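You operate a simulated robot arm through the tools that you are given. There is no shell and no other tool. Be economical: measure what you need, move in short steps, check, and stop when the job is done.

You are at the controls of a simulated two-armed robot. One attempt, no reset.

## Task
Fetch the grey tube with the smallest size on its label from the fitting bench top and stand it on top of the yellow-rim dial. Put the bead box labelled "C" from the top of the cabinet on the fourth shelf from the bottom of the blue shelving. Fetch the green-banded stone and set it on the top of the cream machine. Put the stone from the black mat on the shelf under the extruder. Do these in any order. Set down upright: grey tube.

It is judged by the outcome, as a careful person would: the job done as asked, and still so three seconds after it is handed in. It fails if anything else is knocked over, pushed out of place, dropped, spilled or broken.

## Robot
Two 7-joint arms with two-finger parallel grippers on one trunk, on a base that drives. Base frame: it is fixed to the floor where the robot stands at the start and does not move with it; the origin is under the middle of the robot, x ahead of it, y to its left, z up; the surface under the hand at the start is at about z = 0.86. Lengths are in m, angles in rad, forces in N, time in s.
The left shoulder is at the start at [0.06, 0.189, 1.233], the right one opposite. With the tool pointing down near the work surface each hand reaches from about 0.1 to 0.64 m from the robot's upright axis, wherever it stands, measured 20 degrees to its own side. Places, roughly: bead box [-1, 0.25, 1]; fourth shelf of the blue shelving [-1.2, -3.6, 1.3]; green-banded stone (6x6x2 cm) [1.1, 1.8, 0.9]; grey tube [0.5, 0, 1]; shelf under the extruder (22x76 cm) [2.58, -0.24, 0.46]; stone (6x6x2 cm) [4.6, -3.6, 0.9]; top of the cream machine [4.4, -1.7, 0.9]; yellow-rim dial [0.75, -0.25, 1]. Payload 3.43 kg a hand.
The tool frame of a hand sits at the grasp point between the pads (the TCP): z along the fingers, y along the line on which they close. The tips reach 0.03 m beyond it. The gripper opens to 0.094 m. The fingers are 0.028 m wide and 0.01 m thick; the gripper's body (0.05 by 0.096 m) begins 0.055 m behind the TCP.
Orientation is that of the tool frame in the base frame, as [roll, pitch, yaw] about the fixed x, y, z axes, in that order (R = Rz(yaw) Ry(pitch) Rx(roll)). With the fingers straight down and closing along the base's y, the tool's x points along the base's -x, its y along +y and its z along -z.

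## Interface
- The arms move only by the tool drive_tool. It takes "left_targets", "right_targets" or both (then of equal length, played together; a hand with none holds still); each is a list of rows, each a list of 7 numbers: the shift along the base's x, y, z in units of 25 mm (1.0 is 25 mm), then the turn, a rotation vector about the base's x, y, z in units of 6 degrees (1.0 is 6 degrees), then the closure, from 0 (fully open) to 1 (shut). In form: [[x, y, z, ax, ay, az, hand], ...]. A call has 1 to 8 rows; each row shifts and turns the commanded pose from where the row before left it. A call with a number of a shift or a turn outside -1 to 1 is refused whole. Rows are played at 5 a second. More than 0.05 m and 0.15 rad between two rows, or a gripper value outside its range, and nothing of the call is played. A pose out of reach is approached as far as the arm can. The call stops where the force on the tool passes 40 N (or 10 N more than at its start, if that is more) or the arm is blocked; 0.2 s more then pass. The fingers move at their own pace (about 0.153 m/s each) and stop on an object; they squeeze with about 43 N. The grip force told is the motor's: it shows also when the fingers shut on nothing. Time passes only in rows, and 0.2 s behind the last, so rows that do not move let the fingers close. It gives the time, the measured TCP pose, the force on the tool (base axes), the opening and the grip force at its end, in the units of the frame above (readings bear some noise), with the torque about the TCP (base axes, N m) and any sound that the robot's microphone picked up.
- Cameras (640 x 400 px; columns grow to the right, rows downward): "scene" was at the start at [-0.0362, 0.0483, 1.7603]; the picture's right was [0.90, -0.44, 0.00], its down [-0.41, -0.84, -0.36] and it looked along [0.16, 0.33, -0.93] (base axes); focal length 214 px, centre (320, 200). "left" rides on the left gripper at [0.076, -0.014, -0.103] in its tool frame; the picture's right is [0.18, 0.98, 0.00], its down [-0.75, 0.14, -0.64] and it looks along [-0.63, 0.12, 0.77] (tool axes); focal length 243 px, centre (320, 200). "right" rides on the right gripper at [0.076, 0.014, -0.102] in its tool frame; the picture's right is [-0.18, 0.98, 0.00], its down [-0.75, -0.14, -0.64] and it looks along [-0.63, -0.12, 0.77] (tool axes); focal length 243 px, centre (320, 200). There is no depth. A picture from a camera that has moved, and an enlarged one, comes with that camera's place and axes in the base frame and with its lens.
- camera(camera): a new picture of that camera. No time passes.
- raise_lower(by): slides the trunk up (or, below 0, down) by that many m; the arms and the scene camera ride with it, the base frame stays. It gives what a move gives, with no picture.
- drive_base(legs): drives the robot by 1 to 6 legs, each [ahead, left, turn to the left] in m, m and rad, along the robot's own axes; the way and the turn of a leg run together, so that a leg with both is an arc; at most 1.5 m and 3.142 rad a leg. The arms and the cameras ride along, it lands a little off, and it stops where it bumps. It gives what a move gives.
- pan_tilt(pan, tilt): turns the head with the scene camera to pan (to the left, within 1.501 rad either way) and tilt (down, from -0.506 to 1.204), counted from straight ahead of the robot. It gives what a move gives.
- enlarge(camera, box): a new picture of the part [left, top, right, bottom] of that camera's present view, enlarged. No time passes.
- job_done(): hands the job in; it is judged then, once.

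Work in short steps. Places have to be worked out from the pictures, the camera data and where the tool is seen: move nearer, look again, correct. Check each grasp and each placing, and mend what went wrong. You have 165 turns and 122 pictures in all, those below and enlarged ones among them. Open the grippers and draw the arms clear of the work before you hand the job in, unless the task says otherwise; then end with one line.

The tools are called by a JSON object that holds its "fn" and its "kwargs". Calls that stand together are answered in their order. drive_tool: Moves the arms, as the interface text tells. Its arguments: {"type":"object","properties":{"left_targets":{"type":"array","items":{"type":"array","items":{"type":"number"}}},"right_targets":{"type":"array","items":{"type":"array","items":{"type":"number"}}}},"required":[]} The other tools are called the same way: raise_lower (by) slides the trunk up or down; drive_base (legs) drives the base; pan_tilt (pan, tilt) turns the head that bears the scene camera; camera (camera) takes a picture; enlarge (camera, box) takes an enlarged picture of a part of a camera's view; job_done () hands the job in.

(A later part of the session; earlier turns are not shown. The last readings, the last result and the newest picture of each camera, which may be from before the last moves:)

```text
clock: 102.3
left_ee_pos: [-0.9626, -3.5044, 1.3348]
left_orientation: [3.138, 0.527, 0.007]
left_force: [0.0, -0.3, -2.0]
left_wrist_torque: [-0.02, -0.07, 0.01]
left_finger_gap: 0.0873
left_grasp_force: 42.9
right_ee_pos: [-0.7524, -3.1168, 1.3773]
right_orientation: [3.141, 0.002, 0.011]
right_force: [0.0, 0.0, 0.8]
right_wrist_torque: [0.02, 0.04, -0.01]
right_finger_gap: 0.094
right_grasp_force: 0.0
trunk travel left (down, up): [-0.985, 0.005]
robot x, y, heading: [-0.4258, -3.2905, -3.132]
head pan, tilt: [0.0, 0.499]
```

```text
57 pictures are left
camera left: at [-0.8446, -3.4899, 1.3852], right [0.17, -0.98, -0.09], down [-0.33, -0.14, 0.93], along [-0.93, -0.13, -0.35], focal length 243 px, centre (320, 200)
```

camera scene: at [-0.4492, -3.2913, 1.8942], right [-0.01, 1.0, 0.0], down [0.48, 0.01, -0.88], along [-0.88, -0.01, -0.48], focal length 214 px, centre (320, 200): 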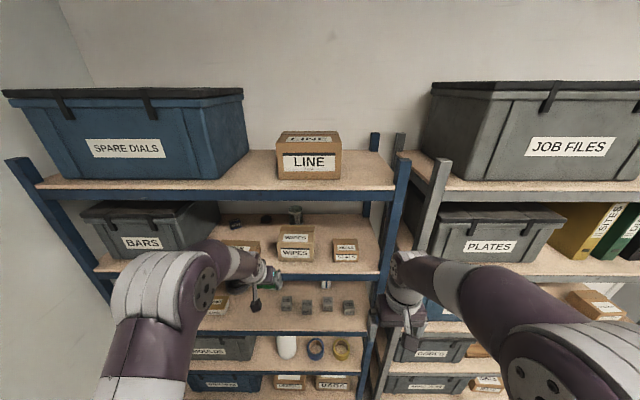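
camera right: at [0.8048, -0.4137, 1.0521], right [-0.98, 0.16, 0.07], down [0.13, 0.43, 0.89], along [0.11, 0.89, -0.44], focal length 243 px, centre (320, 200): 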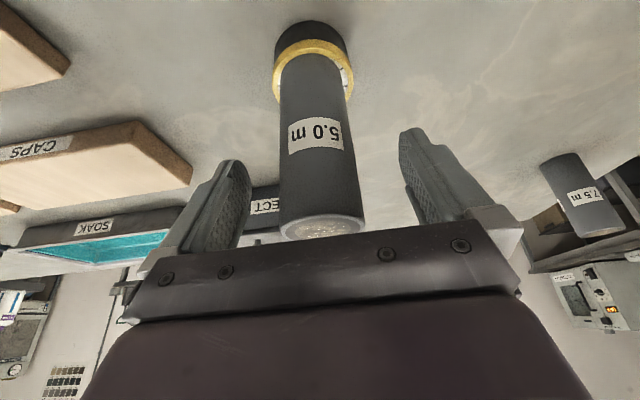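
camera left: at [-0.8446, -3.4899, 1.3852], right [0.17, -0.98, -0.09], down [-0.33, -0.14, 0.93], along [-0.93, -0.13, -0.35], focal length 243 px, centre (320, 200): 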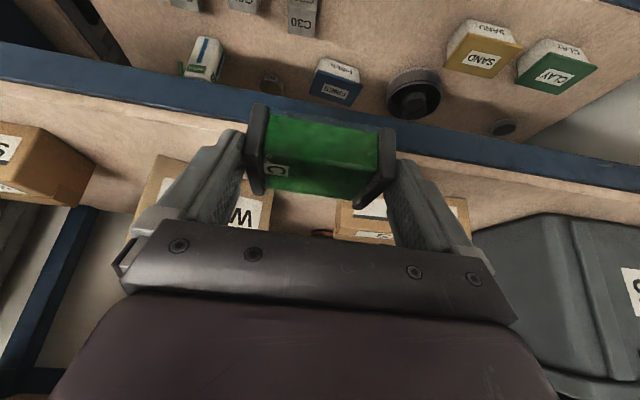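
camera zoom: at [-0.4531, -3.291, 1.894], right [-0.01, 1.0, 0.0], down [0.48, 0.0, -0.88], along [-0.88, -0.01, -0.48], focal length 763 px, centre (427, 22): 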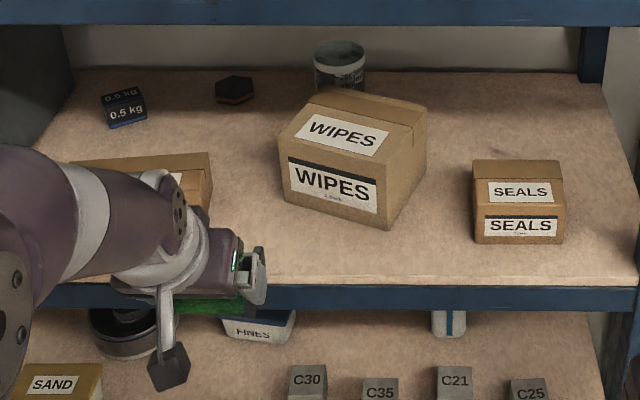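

Triangulating two base positions: shelf top z≈1.267, edge x≈-1.024, box fronts ≈-1.086; the held box bottom is 42 mm below the TCP. I'll set C in the strip before the WIPES–SEALS gap (y≈-3.29), first moving sideways outside the shelf.

{"fn": "drive_tool", "kwargs": {"left_targets": [[0.2, 1, 0, 0, 0, 0, 1], [0, 1, 0, 0, 0, 0, 1], [0, 1, 0, 0, 0, 0, 1], [0, 1, 0, 0, 0, 0, 1], [0, 1, 0, 0, 0, 0, 1], [0, 1, 0, 0, 0, 0, 1], [0, 1, 0, 0, 0, 0, 1], [0, 1, 0, 0, 0, 0, 1]]}}

{"fn": "drive_tool", "kwargs": {"left_targets": [[-0.7, 0.45, 0, 0, 0, 0, 1], [-0.8, 0, 0, 0, 0, 0, 1], [-0.8, 0, 0, 0, 0, 0, 1], [-0.7, 0, 0, 0, 0, 0, 1], [0, 0, 0, 0, 0, 0, 1]]}}

{"fn": "camera", "kwargs": {"camera": "left"}}

{"fn": "enlarge", "kwargs": {"camera": "scene", "box": [200, 200, 380, 300]}}

```text
clock: 104.1
left_ee_pos: [-0.9586, -3.3059, 1.3287]
left_orientation: [3.139, 0.524, 0.008]
left_force: [-0.1, 0.3, -0.8]
left_wrist_torque: [-0.01, -0.02, -0.01]
left_finger_gap: 0.087
left_grasp_force: 42.6
right_ee_pos: [-0.7533, -3.1156, 1.3769]
right_orientation: [3.141, 0.001, 0.01]
right_force: [-1.3, 1.1, -0.3]
right_wrist_torque: [-0.02, 0.0, -0.01]
right_finger_gap: 0.094
right_grasp_force: 0.1
trunk travel left (down, up): [-0.985, 0.005]
robot x, y, heading: [-0.4221, -3.2905, -3.132]
head pan, tilt: [0.0, 0.499]
```

```text
clock: 105.3
left_ee_pos: [-1.0329, -3.2935, 1.3327]
left_orientation: [3.138, 0.525, 0.01]
left_force: [0.1, 0.4, -0.8]
left_wrist_torque: [0.0, -0.04, 0.0]
left_finger_gap: 0.0873
left_grasp_force: 42.5
right_ee_pos: [-0.753, -3.1172, 1.3773]
right_orientation: [3.141, 0.001, 0.011]
right_force: [0.0, 0.9, 0.9]
right_wrist_torque: [0.01, 0.0, 0.0]
right_finger_gap: 0.0943
right_grasp_force: 0.1
trunk travel left (down, up): [-0.985, 0.005]
robot x, y, heading: [-0.4239, -3.2914, -3.131]
head pan, tilt: [0.0, 0.499]
```

```text
56 pictures are left
camera left: at [-0.9158, -3.2803, 1.3829], right [0.17, -0.98, -0.09], down [-0.33, -0.14, 0.93], along [-0.93, -0.13, -0.35], focal length 243 px, centre (320, 200)
```

left: 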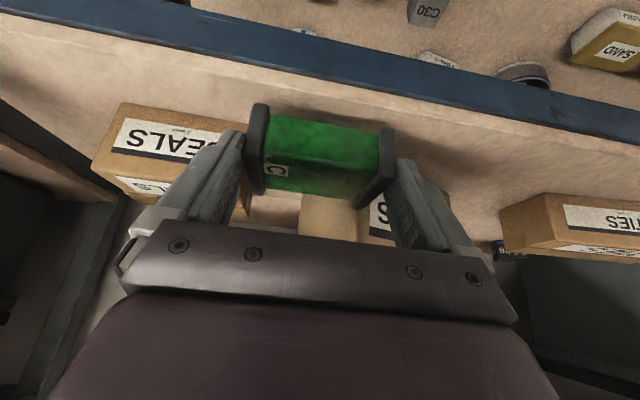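

```text
3.56 times, centred on (290, 250) of scene
camera zoom: at [-0.4548, -3.2906, 1.894], right [-0.01, 1.0, 0.0], down [0.48, 0.0, -0.88], along [-0.88, -0.01, -0.48], focal length 763 px, centre (427, 22)
```

zoom: 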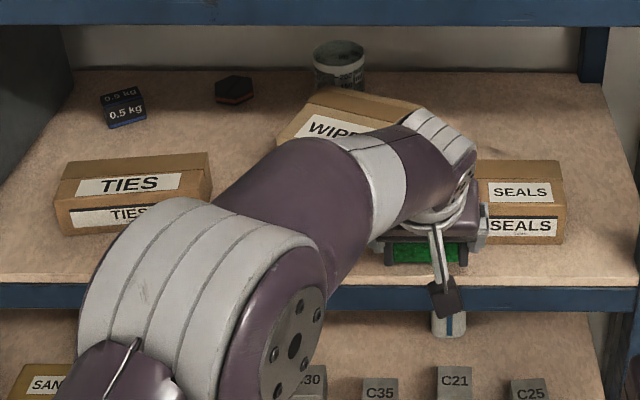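

C hangs over the strip clear of SEALS. Advance 17 mm and lower to contact at TCP z≈1.309.

{"fn": "drive_tool", "kwargs": {"left_targets": [[-0.65, 0, 0, 0, 0, 0, 1], [0, 0, -0.4, 0, 0, 0, 1], [0, 0, -0.3, 0, 0, 0, 1], [0, 0, -0.2, 0, 0, 0, 1], [0, 0, 0, 0, 0, 0, 1]]}}

{"fn": "camera", "kwargs": {"camera": "left"}}

```text
clock: 106.5
left_ee_pos: [-1.0491, -3.2949, 1.3105]
left_orientation: [3.139, 0.526, 0.009]
left_force: [-0.9, 0.0, -1.2]
left_wrist_torque: [-0.02, -0.01, 0.01]
left_finger_gap: 0.0874
left_grasp_force: 43.1
right_ee_pos: [-0.7537, -3.1164, 1.3771]
right_orientation: [-3.141, 0.0, 0.011]
right_force: [-0.5, -0.1, 0.3]
right_wrist_torque: [0.01, 0.01, 0.0]
right_finger_gap: 0.0938
right_grasp_force: 0.1
trunk travel left (down, up): [-0.985, 0.005]
robot x, y, heading: [-0.4224, -3.2896, -3.133]
head pan, tilt: [0.0, 0.499]
```

```text
54 pictures are left
camera left: at [-0.9325, -3.2803, 1.3613], right [0.17, -0.98, -0.09], down [-0.33, -0.14, 0.93], along [-0.93, -0.13, -0.35], focal length 243 px, centre (320, 200)
```

left: 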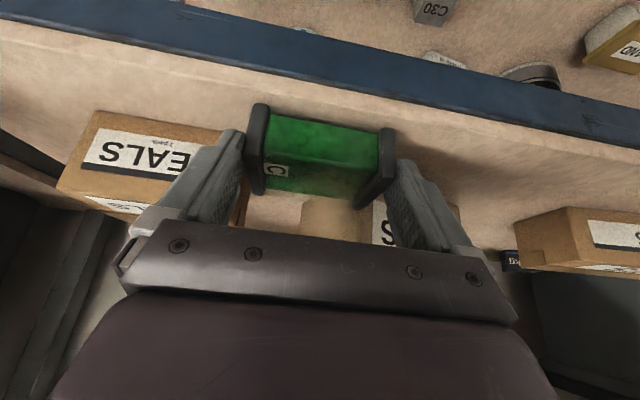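

No contact yet; lower further in 2 mm rows.

{"fn": "drive_tool", "kwargs": {"left_targets": [[0, 0, -0.08, 0, 0, 0, 1], [0, 0, -0.08, 0, 0, 0, 1], [0, 0, -0.08, 0, 0, 0, 1], [0, 0, 0, 0, 0, 0, 1]]}}

```text
clock: 107.5
left_ee_pos: [-1.0484, -3.2956, 1.3086]
left_orientation: [-3.14, 0.533, 0.01]
left_force: [-8.6, -0.8, 22.5]
left_wrist_torque: [0.76, 0.39, 0.27]
left_finger_gap: 0.0874
left_grasp_force: 42.6
right_ee_pos: [-0.7528, -3.1184, 1.3788]
right_orientation: [-3.141, 0.004, 0.011]
right_force: [0.4, 0.4, 0.1]
right_wrist_torque: [-0.01, -0.02, 0.0]
right_finger_gap: 0.0941
right_grasp_force: 0.0
trunk travel left (down, up): [-0.985, 0.005]
robot x, y, heading: [-0.4259, -3.2892, -3.135]
head pan, tilt: [0.0, 0.499]
```

Contact with the shelf. Ease off slightly, open, and withdraw along the tool axis.

{"fn": "drive_tool", "kwargs": {"left_targets": [[0, 0, 0.05, 0, 0, 0, 1], [0, 0, 0, 0, 0, 0, 0.5], [0, 0, 0, 0, 0, 0, 0], [0, 0, 0, 0, 0, 0, 0], [0.15, 0, 0.26, 0, 0, 0, 0], [0.3, 0, 0.5, 0, 0, 0, 0], [0.5, 0, 0.8, 0, 0, 0, 0], [1, 0, 0.8, 0, 0, 0, 0]]}}

{"fn": "camera", "kwargs": {"camera": "left"}}

```text
clock: 109.3
left_ee_pos: [-0.9969, -3.2967, 1.3652]
left_orientation: [3.14, 0.527, 0.01]
left_force: [0.1, 0.0, 0.9]
left_wrist_torque: [0.01, 0.01, -0.02]
left_finger_gap: 0.0937
left_grasp_force: 0.1
right_ee_pos: [-0.7526, -3.1184, 1.378]
right_orientation: [-3.141, 0.002, 0.009]
right_force: [0.4, 0.0, 0.2]
right_wrist_torque: [0.02, 0.05, 0.02]
right_finger_gap: 0.094
right_grasp_force: 0.0
trunk travel left (down, up): [-0.985, 0.005]
robot x, y, heading: [-0.4234, -3.2866, -3.128]
head pan, tilt: [0.0, 0.499]
```

```text
53 pictures are left
camera left: at [-0.8809, -3.2808, 1.4148], right [0.17, -0.98, -0.09], down [-0.33, -0.14, 0.93], along [-0.93, -0.13, -0.35], focal length 243 px, centre (320, 200)
```

left: 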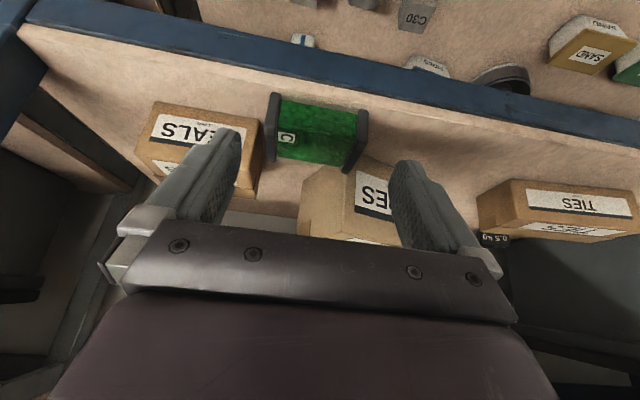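

C now stands on the shelf. WIPES was turned ~24° (and TIES slightly); I'll put them back by pressing two spread fingertips on top and dragging. First pull the left hand out and reorient it (tilt 60°, yaw -24°).

{"fn": "drive_tool", "kwargs": {"left_targets": [[1, -0.5, 0.5, 0, 0, 0, 0.1], [1, -0.5, 0.5, 0, 0, 0, 0.25], [0.5, -0.5, 0.3, 0, 1, 0, 0.25], [0, -0.5, 0, 0, 1, 0, 0.25], [0, -0.5, 0, 0, 1, 0, 0.25], [0, -0.5, 0, 0, 1, 0, 0.25], [0, -0.5, 0, 0, 1, 0, 0.25], [0, -0.5, 0, 0, 0, 0, 0.25]]}}

{"fn": "drive_tool", "kwargs": {"left_targets": [[0, 0, 0, 0, 0, -1, 0.25], [0, 0, 0, 0, 0, -1, 0.25], [0, 0, 0, 0, 0, -1, 0.25], [0, 0, 0, 0, 0, -1, 0.25]]}}

{"fn": "enlarge", "kwargs": {"camera": "scene", "box": [200, 200, 380, 300]}}

{"fn": "camera", "kwargs": {"camera": "left"}}

```text
clock: 111.1
left_ee_pos: [-0.9382, -3.395, 1.3967]
left_orientation: [-3.136, 1.049, 0.015]
left_force: [-0.3, 0.0, 0.3]
left_wrist_torque: [0.04, -0.01, 0.02]
left_finger_gap: 0.0705
left_grasp_force: 0.0
right_ee_pos: [-0.7539, -3.1179, 1.377]
right_orientation: [3.141, 0.001, 0.01]
right_force: [-0.5, -1.1, -0.5]
right_wrist_torque: [0.05, -0.04, -0.01]
right_finger_gap: 0.0938
right_grasp_force: 0.0
trunk travel left (down, up): [-0.985, 0.005]
robot x, y, heading: [-0.4222, -3.2921, -3.131]
head pan, tilt: [0.0, 0.499]
```

```text
clock: 112.1
left_ee_pos: [-0.8976, -3.3006, 1.3931]
left_orientation: [3.127, 1.046, -0.353]
left_force: [-0.3, 0.3, -0.7]
left_wrist_torque: [-0.01, 0.04, 0.01]
left_finger_gap: 0.0704
left_grasp_force: 0.0
left hand out of reach, approached as far as the arm can: row 2, 3, 4
right_ee_pos: [-0.754, -3.1157, 1.377]
right_orientation: [3.14, 0.001, 0.011]
right_force: [0.1, 0.5, 0.3]
right_wrist_torque: [0.01, 0.01, 0.0]
right_finger_gap: 0.094
right_grasp_force: 0.2
trunk travel left (down, up): [-0.985, 0.005]
robot x, y, heading: [-0.4242, -3.2882, -3.13]
head pan, tilt: [0.0, 0.499]
```

```text
3.56 times, centred on (290, 250) of scene
camera zoom: at [-0.4533, -3.2888, 1.8941], right [-0.01, 1.0, 0.0], down [0.48, 0.0, -0.88], along [-0.88, -0.01, -0.48], focal length 763 px, centre (427, 22)
```

zoom: 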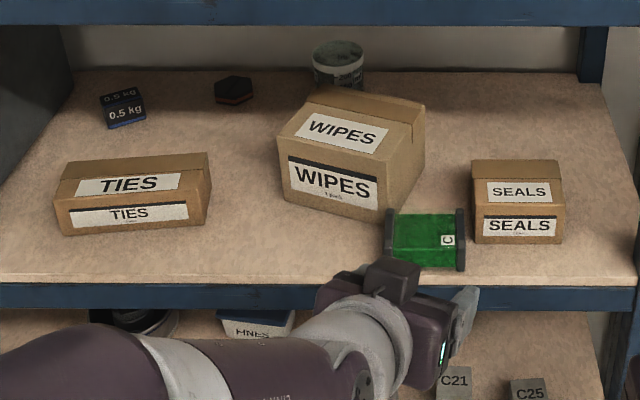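

```text
51 pictures are left
camera left: at [-0.774, -3.3304, 1.3787], right [-0.24, -0.96, -0.15], down [0.12, -0.18, 0.98], along [-0.96, 0.22, 0.16], focal length 243 px, centre (320, 200)
```

left: 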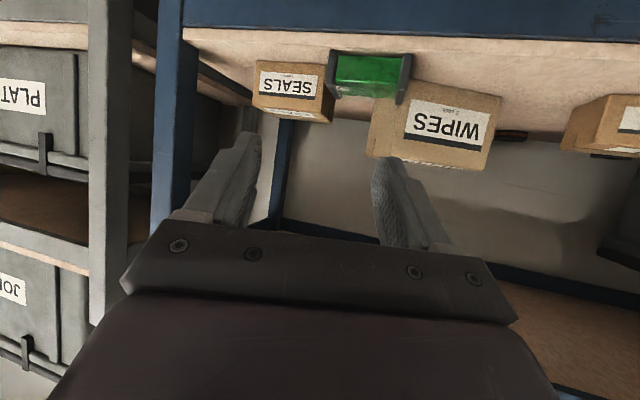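

Orientation nearly there (yaw -20°). Advance over the WIPES box at z≈1.41.

{"fn": "drive_tool", "kwargs": {"left_targets": [[-1, -0.45, 0.4, 0, 0, 0, 0.25], [-1, -0.45, 0.4, 0, 0, 0, 0.25], [-1, -0.45, 0, 0, 0, 0, 0.25], [-1, -0.45, 0, 0, 0, 0, 0.25], [-1, -0.45, 0, 0, 0, -0.3, 0.25], [-1, -0.45, 0, 0, 0, -0.3, 0.25], [-1, -0.45, 0, 0, 0, 0, 0.25], [-1, -0.45, 0, 0, 0, 0, 0.25]]}}

{"fn": "enlarge", "kwargs": {"camera": "scene", "box": [200, 180, 380, 300]}}

```text
clock: 113.9
left_ee_pos: [-1.0946, -3.3628, 1.4054]
left_orientation: [-3.138, 1.047, -0.414]
left_force: [-0.5, -0.1, -0.1]
left_wrist_torque: [0.06, -0.02, 0.01]
left_finger_gap: 0.0703
left_grasp_force: 0.0
left hand out of reach, approached as far as the arm can: row 1, 2, 3, 4, 5
right_ee_pos: [-0.7562, -3.1172, 1.3752]
right_orientation: [-3.14, -0.001, 0.01]
right_force: [0.6, -0.8, 0.5]
right_wrist_torque: [0.01, 0.0, 0.02]
right_finger_gap: 0.094
right_grasp_force: 0.0
trunk travel left (down, up): [-0.985, 0.005]
robot x, y, heading: [-0.4253, -3.2855, -3.13]
head pan, tilt: [0.0, 0.499]
```

```text
3.33 times, centred on (290, 240) of scene
camera zoom: at [-0.4575, -3.2919, 1.8939], right [-0.01, 1.0, 0.0], down [0.48, 0.01, -0.88], along [-0.88, -0.01, -0.48], focal length 715 px, centre (420, 67)
```

zoom: 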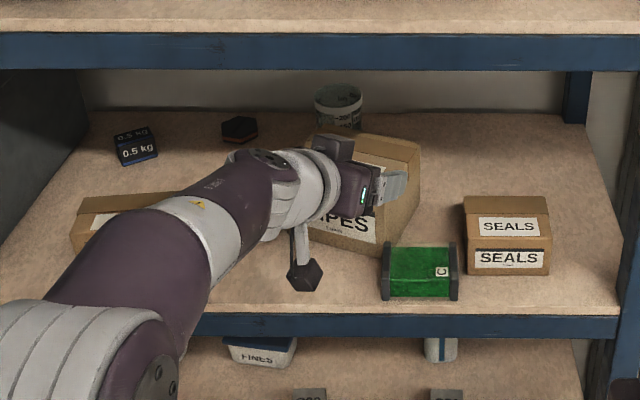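

Now 24° yaw reached. Move to above the box centre, (-1.16,-3.394).

{"fn": "drive_tool", "kwargs": {"left_targets": [[-0.87, -0.41, 0, 0, 0, 0, 0.25], [-0.87, -0.41, 0, 0, 0, 0, 0.25], [-0.87, -0.41, 0, 0, 0, 0, 0.25], [0, 0, -0.2, 0, 0, 0, 0.25], [0, 0, 0, 0, 0, 0, 0.25]]}}

{"fn": "camera", "kwargs": {"camera": "left"}}

{"fn": "enlarge", "kwargs": {"camera": "scene", "box": [200, 180, 380, 300]}}

```text
clock: 115.1
left_ee_pos: [-1.1585, -3.3916, 1.4031]
left_orientation: [3.142, 1.048, -0.414]
left_force: [-0.3, -1.2, 0.3]
left_wrist_torque: [0.0, -0.02, 0.0]
left_finger_gap: 0.0705
left_grasp_force: 0.0
right_ee_pos: [-0.7543, -3.1174, 1.3778]
right_orientation: [-3.141, 0.001, 0.008]
right_force: [-1.0, 0.4, -0.2]
right_wrist_torque: [-0.01, -0.03, 0.0]
right_finger_gap: 0.0939
right_grasp_force: 0.1
trunk travel left (down, up): [-0.985, 0.005]
robot x, y, heading: [-0.4227, -3.2897, -3.131]
head pan, tilt: [0.0, 0.499]
```

```text
49 pictures are left
camera left: at [-1.0375, -3.43, 1.3883], right [-0.31, -0.94, -0.16], down [0.11, -0.2, 0.97], along [-0.94, 0.29, 0.16], focal length 243 px, centre (320, 200)
```

left: 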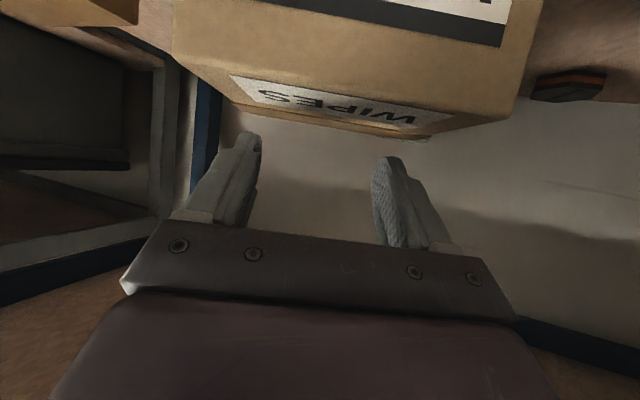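

```text
3.33 times, centred on (290, 240) of scene
camera zoom: at [-0.455, -3.291, 1.894], right [-0.01, 1.0, 0.0], down [0.48, 0.0, -0.88], along [-0.88, -0.01, -0.48], focal length 715 px, centre (420, 67)
```

zoom: 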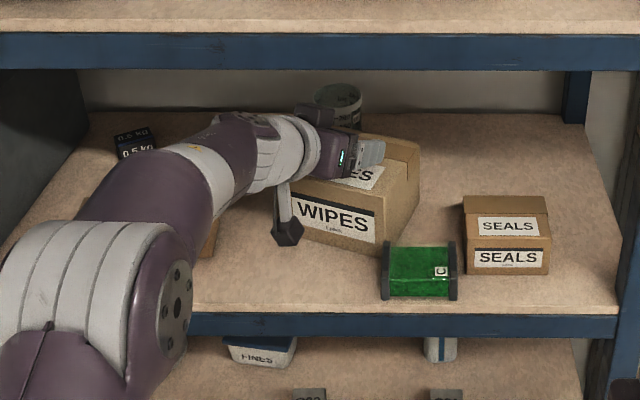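

Hand is aligned with the box. Lower gently to press its top.

{"fn": "drive_tool", "kwargs": {"left_targets": [[0, 0, -0.2, 0, 0, 0, 0.25], [0, 0, -0.15, 0, 0, 0, 0.25], [0, 0, -0.1, 0, 0, 0, 0.25], [0, 0, -0.1, 0, 0, 0, 0.25], [0, 0, 0, 0, 0, 0, 0.25]]}}

```text
clock: 116.3
left_ee_pos: [-1.1588, -3.3924, 1.3883]
left_orientation: [3.141, 1.049, -0.415]
left_force: [0.1, -0.8, 0.3]
left_wrist_torque: [-0.01, -0.01, 0.0]
left_finger_gap: 0.0704
left_grasp_force: 0.2
right_ee_pos: [-0.7545, -3.1177, 1.378]
right_orientation: [-3.14, -0.001, 0.01]
right_force: [-1.0, 0.5, -1.1]
right_wrist_torque: [0.01, 0.0, 0.0]
right_finger_gap: 0.0939
right_grasp_force: 0.0
trunk travel left (down, up): [-0.985, 0.005]
robot x, y, heading: [-0.4209, -3.2895, -3.129]
head pan, tilt: [0.0, 0.499]
```

No contact yet; continue in small rows.

{"fn": "drive_tool", "kwargs": {"left_targets": [[0, 0, -0.1, 0, 0, 0, 0.25], [0, 0, -0.1, 0, 0, 0, 0.25], [0, 0, -0.1, 0, 0, 0, 0.25], [0, 0, 0, 0, 0, 0, 0.25]]}}

```text
clock: 117.3
left_ee_pos: [-1.1573, -3.3913, 1.3881]
left_orientation: [3.135, 1.057, -0.418]
left_force: [-9.8, -1.0, 28.5]
left_wrist_torque: [0.75, 0.53, 0.19]
left_finger_gap: 0.0696
left_grasp_force: 0.0
right_ee_pos: [-0.7529, -3.1161, 1.3779]
right_orientation: [-3.141, 0.002, 0.009]
right_force: [0.7, -0.5, 0.4]
right_wrist_torque: [0.01, 0.01, -0.01]
right_finger_gap: 0.0938
right_grasp_force: 0.1
trunk travel left (down, up): [-0.985, 0.005]
robot x, y, heading: [-0.4257, -3.2901, -3.134]
head pan, tilt: [0.0, 0.499]
```

Contact at 28 N. Ease the press a little and drag half of the correction: +x 20 mm with +12° yaw.

{"fn": "drive_tool", "kwargs": {"left_targets": [[0, 0, 0.06, 0, 0, 0, 0.25], [0.2, 0.02, 0, 0, 0, 0.5, 0.25], [0.2, 0.02, 0, 0, 0, 0.5, 0.25], [0.2, 0.02, 0, 0, 0, 0.5, 0.25], [0.2, 0.02, 0, 0, 0, 0.5, 0.25]]}}

{"fn": "enlarge", "kwargs": {"camera": "scene", "box": [200, 180, 380, 300]}}

```text
clock: 118.5
left_ee_pos: [-1.1374, -3.3916, 1.3859]
left_orientation: [3.141, 1.054, -0.207]
left_force: [-7.8, -3.4, 27.7]
left_wrist_torque: [0.16, 0.72, -0.34]
left_finger_gap: 0.0694
left_grasp_force: 0.0
right_ee_pos: [-0.7524, -3.1175, 1.3777]
right_orientation: [3.141, 0.003, 0.009]
right_force: [0.2, 0.2, -0.3]
right_wrist_torque: [-0.03, 0.03, -0.03]
right_finger_gap: 0.094
right_grasp_force: 0.1
trunk travel left (down, up): [-0.985, 0.005]
robot x, y, heading: [-0.4228, -3.2877, -3.133]
head pan, tilt: [0.0, 0.499]
```

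```text
3.33 times, centred on (290, 240) of scene
camera zoom: at [-0.4513, -3.2913, 1.8941], right [-0.01, 1.0, 0.0], down [0.48, 0.01, -0.88], along [-0.88, -0.01, -0.48], focal length 715 px, centre (420, 67)
```

zoom: 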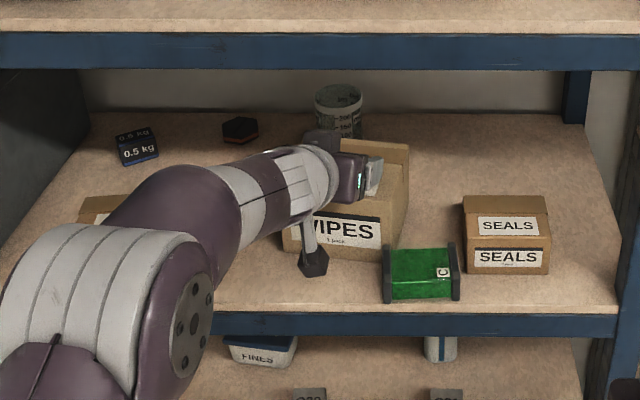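

The drag works well. Finish: another +12° yaw and ~+24 mm x, with slight +y.

{"fn": "drive_tool", "kwargs": {"left_targets": [[0.2, 0.1, 0, 0, 0, 0.5, 0.25], [0.2, 0.1, 0, 0, 0, 0.5, 0.25], [0.2, 0.1, 0, 0, 0, 0.5, 0.25], [0.2, 0.1, 0, 0, 0, 0.4, 0.25]]}}

{"fn": "enlarge", "kwargs": {"camera": "scene", "box": [200, 180, 380, 300]}}

```text
clock: 119.5
left_ee_pos: [-1.1168, -3.3801, 1.386]
left_orientation: [-3.138, 1.052, -0.003]
left_force: [-5.9, -4.6, 23.6]
left_wrist_torque: [-0.37, 0.66, -0.12]
left_finger_gap: 0.0697
left_grasp_force: 0.1
right_ee_pos: [-0.752, -3.1189, 1.3782]
right_orientation: [-3.141, 0.001, 0.011]
right_force: [0.1, -0.5, 0.3]
right_wrist_torque: [-0.01, 0.01, -0.03]
right_finger_gap: 0.0941
right_grasp_force: 0.1
trunk travel left (down, up): [-0.985, 0.005]
robot x, y, heading: [-0.4267, -3.2869, -3.13]
head pan, tilt: [0.0, 0.499]
```

```text
3.33 times, centred on (290, 240) of scene
camera zoom: at [-0.452, -3.2917, 1.8942], right [-0.01, 1.0, 0.0], down [0.48, 0.01, -0.88], along [-0.88, -0.01, -0.48], focal length 715 px, centre (420, 67)
```

zoom: 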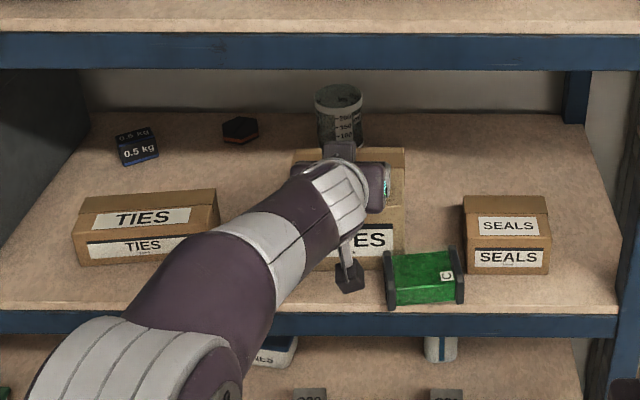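

WIPES is back straight near its old place (right-front corner ≈(-1.095,-3.312)), though it nudged C a little. Lift the hand off and look.

{"fn": "drive_tool", "kwargs": {"left_targets": [[0, 0, 0.6, 0, 0, 0, 0.25], [0.8, -0.2, 0.3, 0, 0, 0, 0.25], [1, -0.5, 0, 0, 0, 0, 0.25], [1, -0.5, 0, 0, 0, 0, 0.25], [1, -0.5, 0, 0, 0, 0, 0.25], [1, -0.5, 0, 0, 0, 0, 0.25], [0.5, -1, 0, 0, 0, 0, 0.25], [0, -1, 0, 0, 0, 0, 0.25]]}}

{"fn": "enlarge", "kwargs": {"camera": "scene", "box": [200, 180, 380, 300]}}

{"fn": "camera", "kwargs": {"camera": "scene"}}

```text
clock: 121.3
left_ee_pos: [-0.9792, -3.46, 1.4006]
left_orientation: [3.135, 1.044, -0.007]
left_force: [-0.5, 0.4, 0.3]
left_wrist_torque: [-0.03, 0.03, 0.0]
left_finger_gap: 0.0706
left_grasp_force: 0.1
left hand out of reach, approached as far as the arm can: row 8
right_ee_pos: [-0.7537, -3.1179, 1.3762]
right_orientation: [-3.141, 0.0, 0.009]
right_force: [-0.6, 0.2, 0.0]
right_wrist_torque: [0.02, 0.0, -0.02]
right_finger_gap: 0.0942
right_grasp_force: 0.1
trunk travel left (down, up): [-0.985, 0.005]
robot x, y, heading: [-0.4252, -3.2911, -3.129]
head pan, tilt: [0.0, 0.499]
```

```text
3.33 times, centred on (290, 240) of scene
camera zoom: at [-0.4545, -3.2912, 1.894], right [-0.01, 1.0, 0.0], down [0.48, 0.0, -0.88], along [-0.88, -0.01, -0.48], focal length 715 px, centre (420, 67)
```

zoom: 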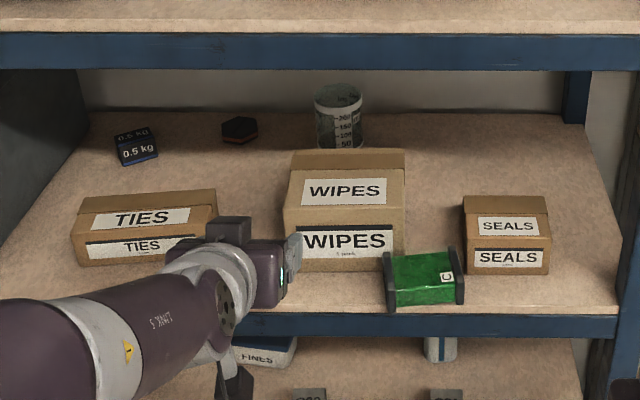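

```text
44 pictures are left
camera scene: at [-0.4545, -3.2912, 1.894], right [-0.01, 1.0, 0.0], down [0.48, 0.0, -0.88], along [-0.88, -0.01, -0.48], focal length 214 px, centre (320, 200)
```

scene: 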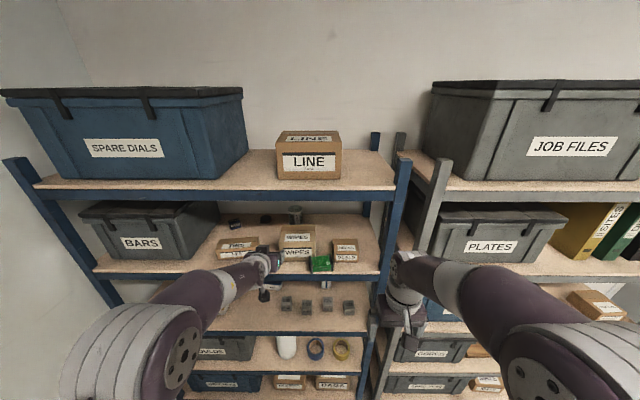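

WIPES now matches its original picture position. TIES' right end was pushed back ~3 cm too; I'll move over TIES to press and turn it back the same way.

{"fn": "drive_tool", "kwargs": {"left_targets": [[-0.4, -1, 0, 0, 0, 0, 0.25], [-0.4, -1, 0, 0, 0, 0, 0.25], [-0.5, -1, 0, 0, 0, 0.3, 0.25], [-0.8, -1, 0, 0, 0, 0.4, 0.25], [-0.8, -1, 0, 0, 0, 0, 0.25], [-0.9, -1, 0, 0, 0, 0, 0.25], [-0.9, -0.6, 0, 0, 0, 0, 0.25], [-0.8, -0.4, -0.8, 0, 0, 0, 0.25]]}}

{"fn": "enlarge", "kwargs": {"camera": "scene", "box": [200, 180, 380, 300]}}

{"fn": "camera", "kwargs": {"camera": "left"}}

```text
clock: 123.1
left_ee_pos: [-1.1431, -3.6443, 1.3721]
left_orientation: [-3.141, 1.045, 0.069]
left_force: [0.4, 0.3, 0.6]
left_wrist_torque: [-0.02, 0.01, 0.0]
left_finger_gap: 0.0705
left_grasp_force: 0.1
left hand out of reach, approached as far as the arm can: row 1, 2
right_ee_pos: [-0.7552, -3.1179, 1.3775]
right_orientation: [-3.142, -0.003, 0.01]
right_force: [-0.8, -0.5, 0.0]
right_wrist_torque: [0.03, 0.02, -0.01]
right_finger_gap: 0.0942
right_grasp_force: 0.0
trunk travel left (down, up): [-0.985, 0.005]
robot x, y, heading: [-0.4204, -3.2871, -3.131]
head pan, tilt: [0.0, 0.499]
```

```text
3.33 times, centred on (290, 240) of scene
camera zoom: at [-0.4572, -3.2921, 1.894], right [-0.01, 1.0, 0.0], down [0.48, 0.01, -0.88], along [-0.88, -0.01, -0.48], focal length 715 px, centre (420, 67)
```

zoom: 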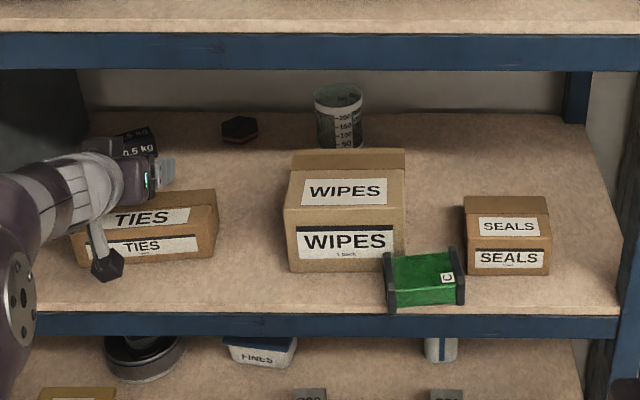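

```text
42 pictures are left
camera left: at [-1.0176, -3.6224, 1.3583], right [0.16, -0.97, -0.16], down [0.19, -0.13, 0.97], along [-0.97, -0.18, 0.16], focal length 243 px, centre (320, 200)
```

left: 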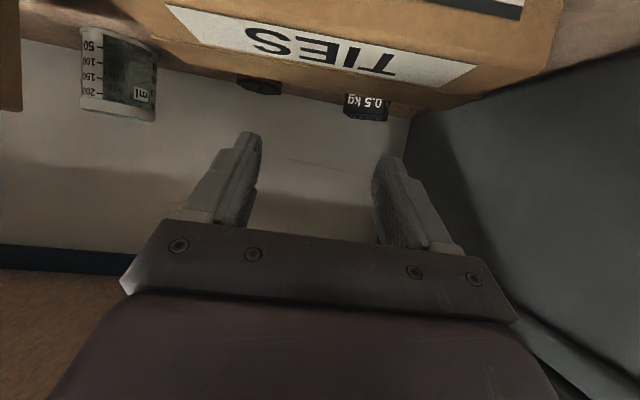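

Shift 13 mm toward the front and lower onto the TIES top.

{"fn": "drive_tool", "kwargs": {"left_targets": [[0.5, 0.2, -0.4, 0, 0, 0, 0.25], [0, 0, -0.3, 0, 0, 0, 0.25], [0, 0, -0.15, 0, 0, 0, 0.25], [0, 0, -0.1, 0, 0, 0, 0.25], [0, 0, -0.1, 0, 0, 0, 0.25], [0, 0, -0.1, 0, 0, 0, 0.25], [0, 0, 0, 0, 0, 0, 0.25]]}}

```text
clock: 124.7
left_ee_pos: [-1.1311, -3.6368, 1.3466]
left_orientation: [-3.141, 1.047, 0.068]
left_force: [-0.7, 0.6, -0.8]
left_wrist_torque: [-0.01, -0.01, -0.01]
left_finger_gap: 0.0706
left_grasp_force: 0.0
right_ee_pos: [-0.7534, -3.1171, 1.3772]
right_orientation: [-3.14, -0.001, 0.009]
right_force: [-0.4, 0.4, 1.1]
right_wrist_torque: [-0.01, 0.0, -0.01]
right_finger_gap: 0.0941
right_grasp_force: 0.2
trunk travel left (down, up): [-0.985, 0.005]
robot x, y, heading: [-0.4214, -3.2911, -3.127]
head pan, tilt: [0.0, 0.499]
```

Not touching yet; continue down in 2.5 mm rows.

{"fn": "drive_tool", "kwargs": {"left_targets": [[0, 0, -0.1, 0, 0, 0, 0.25], [0, 0, -0.1, 0, 0, 0, 0.25], [0, 0, -0.1, 0, 0, 0, 0.25], [0, 0, 0, 0, 0, 0, 0.25]]}}

```text
clock: 125.7
left_ee_pos: [-1.1294, -3.6374, 1.3422]
left_orientation: [3.141, 1.05, 0.067]
left_force: [-1.4, 0.7, 8.8]
left_wrist_torque: [0.12, 0.21, -0.03]
left_finger_gap: 0.071
left_grasp_force: 0.6
right_ee_pos: [-0.7527, -3.1172, 1.3773]
right_orientation: [3.141, 0.0, 0.012]
right_force: [-0.2, 0.6, -0.6]
right_wrist_torque: [0.0, 0.0, -0.03]
right_finger_gap: 0.094
right_grasp_force: 0.1
trunk travel left (down, up): [-0.985, 0.005]
robot x, y, heading: [-0.4251, -3.2897, -3.131]
head pan, tilt: [0.0, 0.499]
```

Contact 9 N. Press 2.5 mm more and drag: +14 mm x with -11° yaw.

{"fn": "drive_tool", "kwargs": {"left_targets": [[0, 0, -0.1, 0, 0, 0, 0.25], [0.11, 0.02, 0, 0, 0, -0.37, 0.25], [0.11, 0.02, 0, 0, 0, -0.37, 0.25], [0.11, 0.02, 0, 0, 0, -0.37, 0.25], [0.11, 0.02, 0, 0, 0, -0.37, 0.25], [0.11, 0.02, 0, 0, 0, -0.37, 0.25]]}}

{"fn": "drive_tool", "kwargs": {"left_targets": [[0, 0, 0.6, 0, 0, 0, 0.25], [0, 0, 0.8, 0, 0, 0, 0.25], [0.5, 0.5, 0.6, 0, 0, 0, 0.25], [1, 0.5, 0, 0, 0, 0, 0.25], [1, 0.5, 0, 0, 0, 0, 0.25], [1, 0.5, 0, 0, 0, 0, 0.25], [1, 0.5, 0, 0, 0, 0, 0.25]]}}

{"fn": "enlarge", "kwargs": {"camera": "scene", "box": [200, 180, 380, 300]}}

```text
clock: 127.1
left_ee_pos: [-1.1132, -3.6337, 1.3415]
left_orientation: [3.136, 1.054, -0.131]
left_force: [-8.1, -1.2, 30.2]
left_wrist_torque: [0.58, 0.73, 0.61]
left_finger_gap: 0.0705
left_grasp_force: 0.1
right_ee_pos: [-0.7518, -3.1168, 1.377]
right_orientation: [-3.141, 0.002, 0.011]
right_force: [-0.7, -0.2, 0.5]
right_wrist_torque: [0.01, -0.01, 0.01]
right_finger_gap: 0.0941
right_grasp_force: 0.1
trunk travel left (down, up): [-0.985, 0.005]
robot x, y, heading: [-0.4235, -3.2837, -3.135]
head pan, tilt: [0.0, 0.499]
```

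```text
clock: 128.7
left_ee_pos: [-1.002, -3.5704, 1.3859]
left_orientation: [3.139, 1.05, -0.128]
left_force: [0.0, 0.4, 0.7]
left_wrist_torque: [-0.05, -0.01, -0.03]
left_finger_gap: 0.0706
left_grasp_force: 0.0
right_ee_pos: [-0.752, -3.1167, 1.3773]
right_orientation: [-3.141, 0.002, 0.008]
right_force: [-0.2, 0.1, 0.5]
right_wrist_torque: [0.01, -0.03, 0.03]
right_finger_gap: 0.094
right_grasp_force: 0.2
trunk travel left (down, up): [-0.985, 0.005]
robot x, y, heading: [-0.4216, -3.2902, -3.129]
head pan, tilt: [0.0, 0.499]
```

```text
3.33 times, centred on (290, 240) of scene
camera zoom: at [-0.4528, -3.29, 1.8941], right [-0.01, 1.0, 0.0], down [0.48, 0.0, -0.88], along [-0.88, -0.01, -0.48], focal length 715 px, centre (420, 67)
```

zoom: 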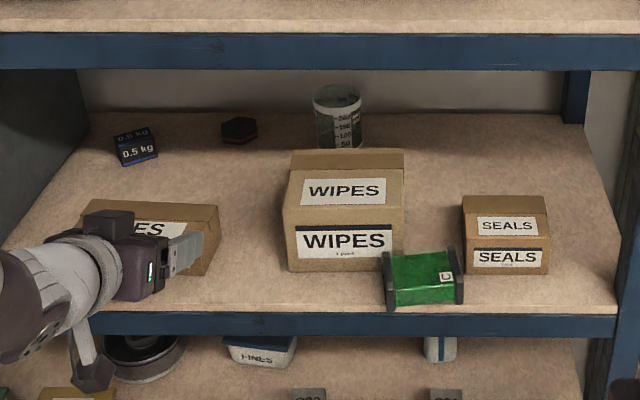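

TIES is back to its earlier pose and C rests on the shelf. Withdraw the left arm, back away and return it upright.

{"fn": "drive_base", "kwargs": {"legs": [[-0.4, 0, 0]]}}

{"fn": "drive_tool", "kwargs": {"left_targets": [[0.3, 0.4, 0, 0, -1, 0.4, 0], [0.3, 0.4, 0, 0, -1, 0.3, 0], [0.3, 0.4, 0, 0, -1, 0.3, 0], [0.3, 0.4, 0, 0, -1, 0.3, 0], [0.3, 0.4, 0, 0, -1, 0, 0], [0.3, 0.4, 0, 0, -1, 0, 0], [0.3, 0.4, 0, 0, -1, 0, 0], [0.3, 0.4, 0, 0, -1, 0, 0]]}}

{"fn": "drive_tool", "kwargs": {"left_targets": [[0.3, 0, 0, 0, -1, 0, 0], [0.3, 0, 0, 0, -1, 0, 0], [0.3, 0, 0, 0, 0, 0, 0]]}}

{"fn": "enlarge", "kwargs": {"camera": "scene", "box": [220, 180, 380, 280]}}

```text
clock: 131.1
left_ee_pos: [-0.6135, -3.5717, 1.384]
left_orientation: [3.141, 1.045, -0.113]
left_force: [0.1, 0.2, -1.2]
left_wrist_torque: [0.01, -0.01, -0.01]
left_finger_gap: 0.0705
left_grasp_force: 0.0
right_ee_pos: [-0.3675, -3.1147, 1.3763]
right_orientation: [-3.141, -0.003, 0.021]
right_force: [-0.7, 0.8, -0.3]
right_wrist_torque: [-0.01, -0.04, 0.02]
right_finger_gap: 0.0938
right_grasp_force: 0.1
trunk travel left (down, up): [-0.985, 0.005]
robot x, y, heading: [-0.0324, -3.2808, -3.119]
head pan, tilt: [0.0, 0.499]
```

```text
clock: 132.9
left_ee_pos: [-0.5587, -3.5153, 1.3639]
left_orientation: [-3.094, 0.487, 0.018]
left_force: [-0.1, 0.2, -0.3]
left_wrist_torque: [-0.01, 0.02, 0.0]
left_finger_gap: 0.0937
left_grasp_force: 0.1
left hand out of reach, approached as far as the arm can: row 4, 6, 7, 8
right_ee_pos: [-0.3661, -3.1156, 1.3763]
right_orientation: [-3.141, 0.0, 0.021]
right_force: [-0.2, -0.4, -0.1]
right_wrist_torque: [-0.02, 0.0, -0.02]
right_finger_gap: 0.0939
right_grasp_force: 0.0
trunk travel left (down, up): [-0.985, 0.005]
robot x, y, heading: [-0.0322, -3.2873, -3.117]
head pan, tilt: [0.0, 0.499]
```

```text
clock: 133.7
left_ee_pos: [-0.5237, -3.5205, 1.3262]
left_orientation: [-3.091, 0.385, 0.017]
left_force: [-0.2, -0.5, -0.6]
left_wrist_torque: [0.0, -0.01, 0.0]
left_finger_gap: 0.0941
left_grasp_force: 0.2
left hand out of reach, approached as far as the arm can: row 1, 2
right_ee_pos: [-0.3651, -3.1144, 1.3778]
right_orientation: [3.141, -0.001, 0.021]
right_force: [0.5, 0.4, -0.4]
right_wrist_torque: [-0.02, -0.03, -0.03]
right_finger_gap: 0.0943
right_grasp_force: 0.1
trunk travel left (down, up): [-0.985, 0.005]
robot x, y, heading: [-0.0341, -3.2876, -3.119]
head pan, tilt: [0.0, 0.499]
```

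```text
4.00 times, centred on (300, 230) of scene
camera zoom: at [-0.0636, -3.2844, 1.894], right [-0.02, 1.0, 0.0], down [0.48, 0.01, -0.88], along [-0.88, -0.02, -0.48], focal length 858 px, centre (400, 80)
```

zoom: 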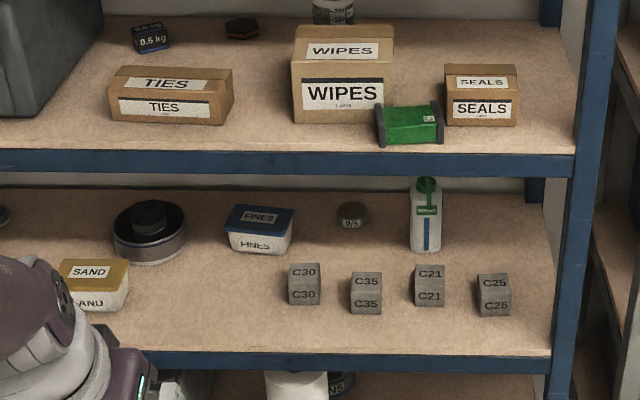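

C is safely on the shelf and the neighbours are straight. Lower the trunk and drive back up the lane, around the bench's front end, to face the +y counter near x≈0.9.

{"fn": "raise_lower", "kwargs": {"by": -0.08}}

{"fn": "drive_base", "kwargs": {"legs": [[0.2, 0, -0.02], [0, -1.4, 0], [0, -1.4, 0], [0, -1.35, 0], [0, 0, -1.57], [0, -1.1, 0]]}}

{"fn": "pan_tilt", "kwargs": {"pan": 0.0, "tilt": 0.8}}

{"fn": "camera", "kwargs": {"camera": "scene"}}

```text
clock: 134.9
left_ee_pos: [-0.5225, -3.5193, 1.2472]
left_orientation: [-3.09, 0.383, 0.016]
left_force: [0.4, -0.1, -0.6]
left_wrist_torque: [0.02, 0.04, -0.01]
left_finger_gap: 0.0942
left_grasp_force: 0.0
right_ee_pos: [-0.3652, -3.1159, 1.2971]
right_orientation: [3.142, -0.001, 0.021]
right_force: [0.0, 0.1, 0.1]
right_wrist_torque: [0.02, 0.0, 0.02]
right_finger_gap: 0.0941
right_grasp_force: 0.0
trunk travel left (down, up): [-0.905, 0.085]
robot x, y, heading: [-0.0322, -3.2782, -3.121]
head pan, tilt: [0.0, 0.499]
```

```text
clock: 165.3
left_ee_pos: [0.5527, 1.4392, 1.2452]
left_orientation: [-3.088, 0.385, -1.537]
left_force: [-0.6, 0.7, 0.0]
left_wrist_torque: [0.01, -0.01, 0.01]
left_finger_gap: 0.0939
left_grasp_force: 0.1
right_ee_pos: [0.961, 1.2882, 1.2969]
right_orientation: [-3.14, -0.001, -1.535]
right_force: [0.3, 0.0, -0.8]
right_wrist_torque: [-0.03, 0.01, -0.01]
right_finger_gap: 0.0938
right_grasp_force: 0.0
trunk travel left (down, up): [-0.905, 0.085]
robot x, y, heading: [0.8003, 0.9564, 1.608]
head pan, tilt: [0.0, 0.499]
```

```text
clock: 166.1
left_ee_pos: [0.553, 1.4402, 1.2465]
left_orientation: [-3.089, 0.385, -1.54]
left_force: [-0.4, -0.1, -0.7]
left_wrist_torque: [-0.03, 0.0, -0.01]
left_finger_gap: 0.094
left_grasp_force: 0.1
right_ee_pos: [0.9627, 1.2868, 1.297]
right_orientation: [3.14, 0.001, -1.533]
right_force: [0.0, -0.3, -0.1]
right_wrist_torque: [-0.01, -0.01, 0.01]
right_finger_gap: 0.0939
right_grasp_force: 0.0
trunk travel left (down, up): [-0.905, 0.085]
robot x, y, heading: [0.7993, 0.9516, 1.608]
head pan, tilt: [0.0, 0.799]
```

```text
39 pictures are left
camera scene: at [0.7981, 0.9712, 1.7881], right [1.0, 0.04, 0.0], down [0.03, -0.72, -0.7], along [-0.03, 0.7, -0.72], focal length 214 px, centre (320, 200)
```

scene: 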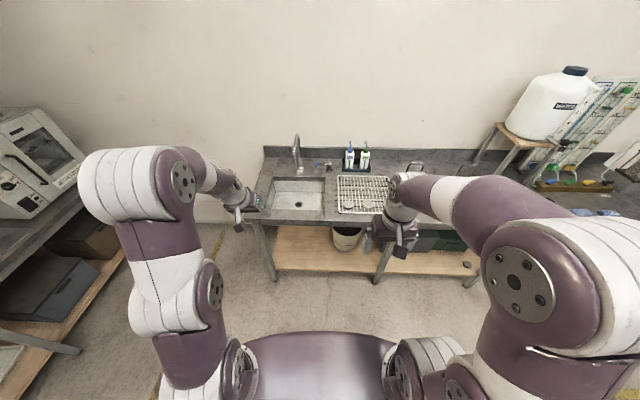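

There is a sink and draining rack; enlarge to find the green-banded stone.

{"fn": "enlarge", "kwargs": {"camera": "scene", "box": [320, 150, 480, 250]}}

{"fn": "enlarge", "kwargs": {"camera": "right", "box": [0, 0, 640, 260]}}

```text
4.00 times, centred on (400, 200) of scene
camera zoom: at [0.7981, 0.9712, 1.7881], right [1.0, 0.04, 0.0], down [0.03, -0.72, -0.7], along [-0.03, 0.7, -0.72], focal length 858 px, centre (0, 200)
```

zoom: 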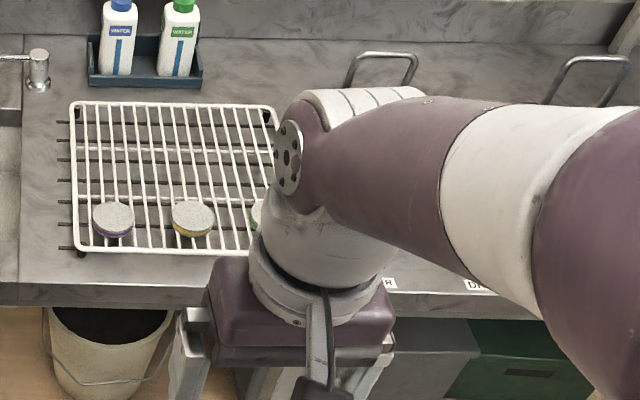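

```text
1.00 times, centred on (320, 130) of right (not enlarged: the box is as wide or as high as the picture)
camera zoom: at [0.9495, 1.2107, 1.3993], right [-0.99, 0.15, 0.0], down [0.11, 0.76, 0.64], along [0.09, 0.64, -0.77], focal length 243 px, centre (320, 270)
```

zoom: 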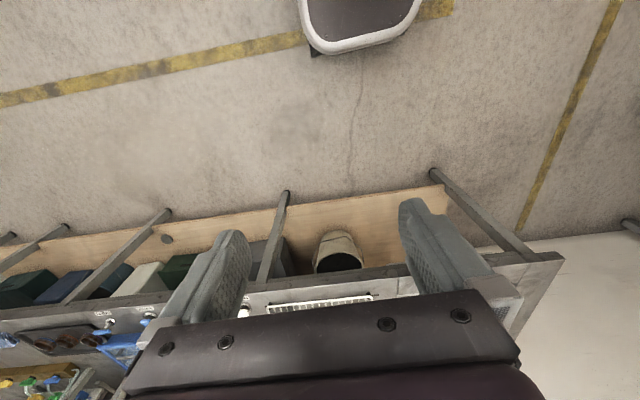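

Green-banded stone sits on the rack at ≈(1.13,1.82), partly behind the hand; counter edge y≈1.68. The right camera shows the base front only ~0.25 m ahead. Move closer.

{"fn": "drive_base", "kwargs": {"legs": [[0, 0, -0.037], [0.33, -0.1, 0]]}}

{"fn": "camera", "kwargs": {"camera": "right"}}

```text
clock: 168.6
left_ee_pos: [0.6701, 1.7653, 1.2465]
left_orientation: [-3.089, 0.384, -1.574]
left_force: [0.0, 0.1, 0.6]
left_wrist_torque: [-0.04, 0.02, -0.02]
left_finger_gap: 0.0941
left_grasp_force: 0.1
right_ee_pos: [1.0733, 1.5989, 1.2975]
right_orientation: [-3.141, 0.001, -1.57]
right_force: [0.1, -0.5, 0.1]
right_wrist_torque: [0.02, 0.03, 0.0]
right_finger_gap: 0.0941
right_grasp_force: 0.0
trunk travel left (down, up): [-0.905, 0.085]
robot x, y, heading: [0.9012, 1.2714, 1.57]
head pan, tilt: [0.0, 0.799]
```

```text
36 pictures are left
camera right: at [1.0583, 1.5226, 1.3998], right [-0.98, 0.18, 0.0], down [0.14, 0.75, 0.64], along [0.12, 0.63, -0.77], focal length 243 px, centre (320, 200)
```

right: 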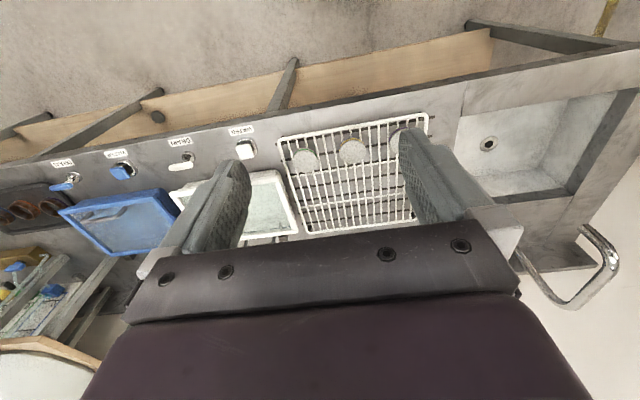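

Green stone estimated at (1.148,1.80). Move the right hand above it and look.

{"fn": "drive_tool", "kwargs": {"right_targets": [[0.37, 1, -0.9, 0, 0, 0, 0], [0.37, 1, -0.9, 0, 0, 0, 0], [0.37, 1, -0.9, 0, 0, 0, 0], [0.37, 1, -0.9, 0, 0, 0, 0], [0.37, 1, -0.9, 0, 0, 0, 0], [0.37, 1, -0.9, 0, 0, 0, 0], [0.37, 1, -0.9, 0, 0, 0, 0], [0.37, 0.8, -0.9, 0, 0, 0, 0]]}}

{"fn": "camera", "kwargs": {"camera": "right"}}

```text
clock: 170.4
left_ee_pos: [0.6722, 1.7685, 1.2452]
left_orientation: [-3.091, 0.384, -1.575]
left_force: [0.1, -0.1, 0.8]
left_wrist_torque: [0.03, 0.02, -0.02]
left_finger_gap: 0.0941
left_grasp_force: 0.1
right_ee_pos: [1.1497, 1.7999, 1.1155]
right_orientation: [-3.141, 0.001, -1.568]
right_force: [-0.4, 0.5, 0.4]
right_wrist_torque: [-0.01, 0.01, 0.04]
right_finger_gap: 0.0939
right_grasp_force: 0.0
trunk travel left (down, up): [-0.905, 0.085]
robot x, y, heading: [0.9036, 1.2727, 1.572]
head pan, tilt: [0.0, 0.799]
```

```text
35 pictures are left
camera right: at [1.1347, 1.7214, 1.217], right [-0.98, 0.18, 0.0], down [0.14, 0.75, 0.64], along [0.12, 0.63, -0.77], focal length 243 px, centre (320, 200)
```

right: 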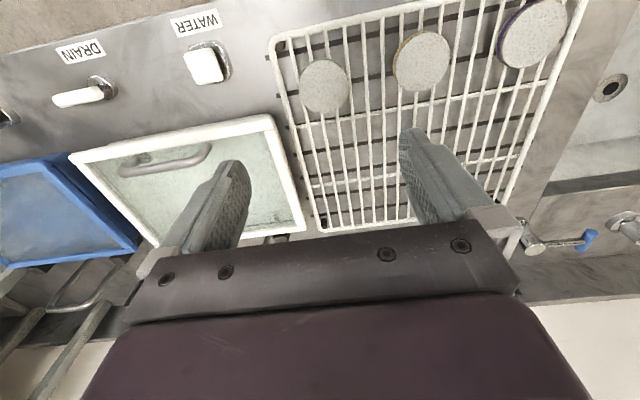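

Stone top triangulates to (1.146,1.808,0.884). Narrow the opening to 75 mm (rack rim nearby) and descend to z≈0.94.

{"fn": "drive_tool", "kwargs": {"right_targets": [[-0.15, 0.33, -0.8, 0, 0, 0, 0.2], [0, 0, -1, 0, 0, 0, 0.2], [0, 0, -1, 0, 0, 0, 0.2], [0, 0, -1, 0, 0, 0, 0.2], [0, 0, -1, 0, 0, 0, 0.2], [0, 0, -1, 0, 0, 0, 0.2], [0, 0, -1, 0, 0, 0, 0.2], [0, 0, 0, 0, 0, 0, 0.2]]}}

{"fn": "camera", "kwargs": {"camera": "right"}}

```text
clock: 172.2
left_ee_pos: [0.6707, 1.7674, 1.247]
left_orientation: [-3.088, 0.384, -1.574]
left_force: [0.9, 0.0, 1.5]
left_wrist_torque: [-0.02, 0.01, 0.02]
left_finger_gap: 0.094
left_grasp_force: 0.0
right_ee_pos: [1.144, 1.8032, 0.9461]
right_orientation: [-3.141, 0.001, -1.568]
right_force: [0.5, 0.5, 0.6]
right_wrist_torque: [-0.01, 0.01, 0.01]
right_finger_gap: 0.0751
right_grasp_force: 0.1
trunk travel left (down, up): [-0.905, 0.085]
robot x, y, heading: [0.9, 1.2694, 1.567]
head pan, tilt: [0.0, 0.799]
```

```text
34 pictures are left
camera right: at [1.1293, 1.7265, 1.0485], right [-0.98, 0.18, 0.0], down [0.14, 0.75, 0.64], along [0.12, 0.63, -0.77], focal length 243 px, centre (320, 200)
```

right: 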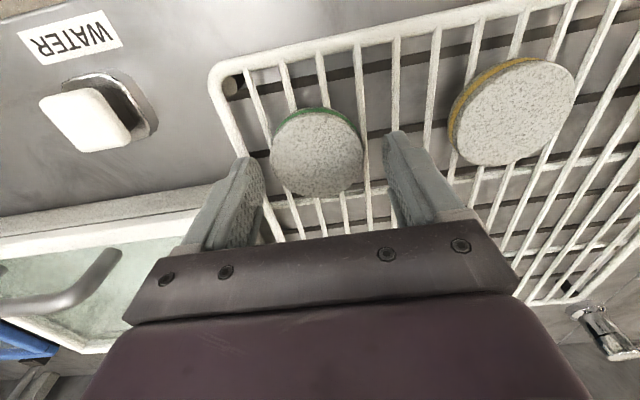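

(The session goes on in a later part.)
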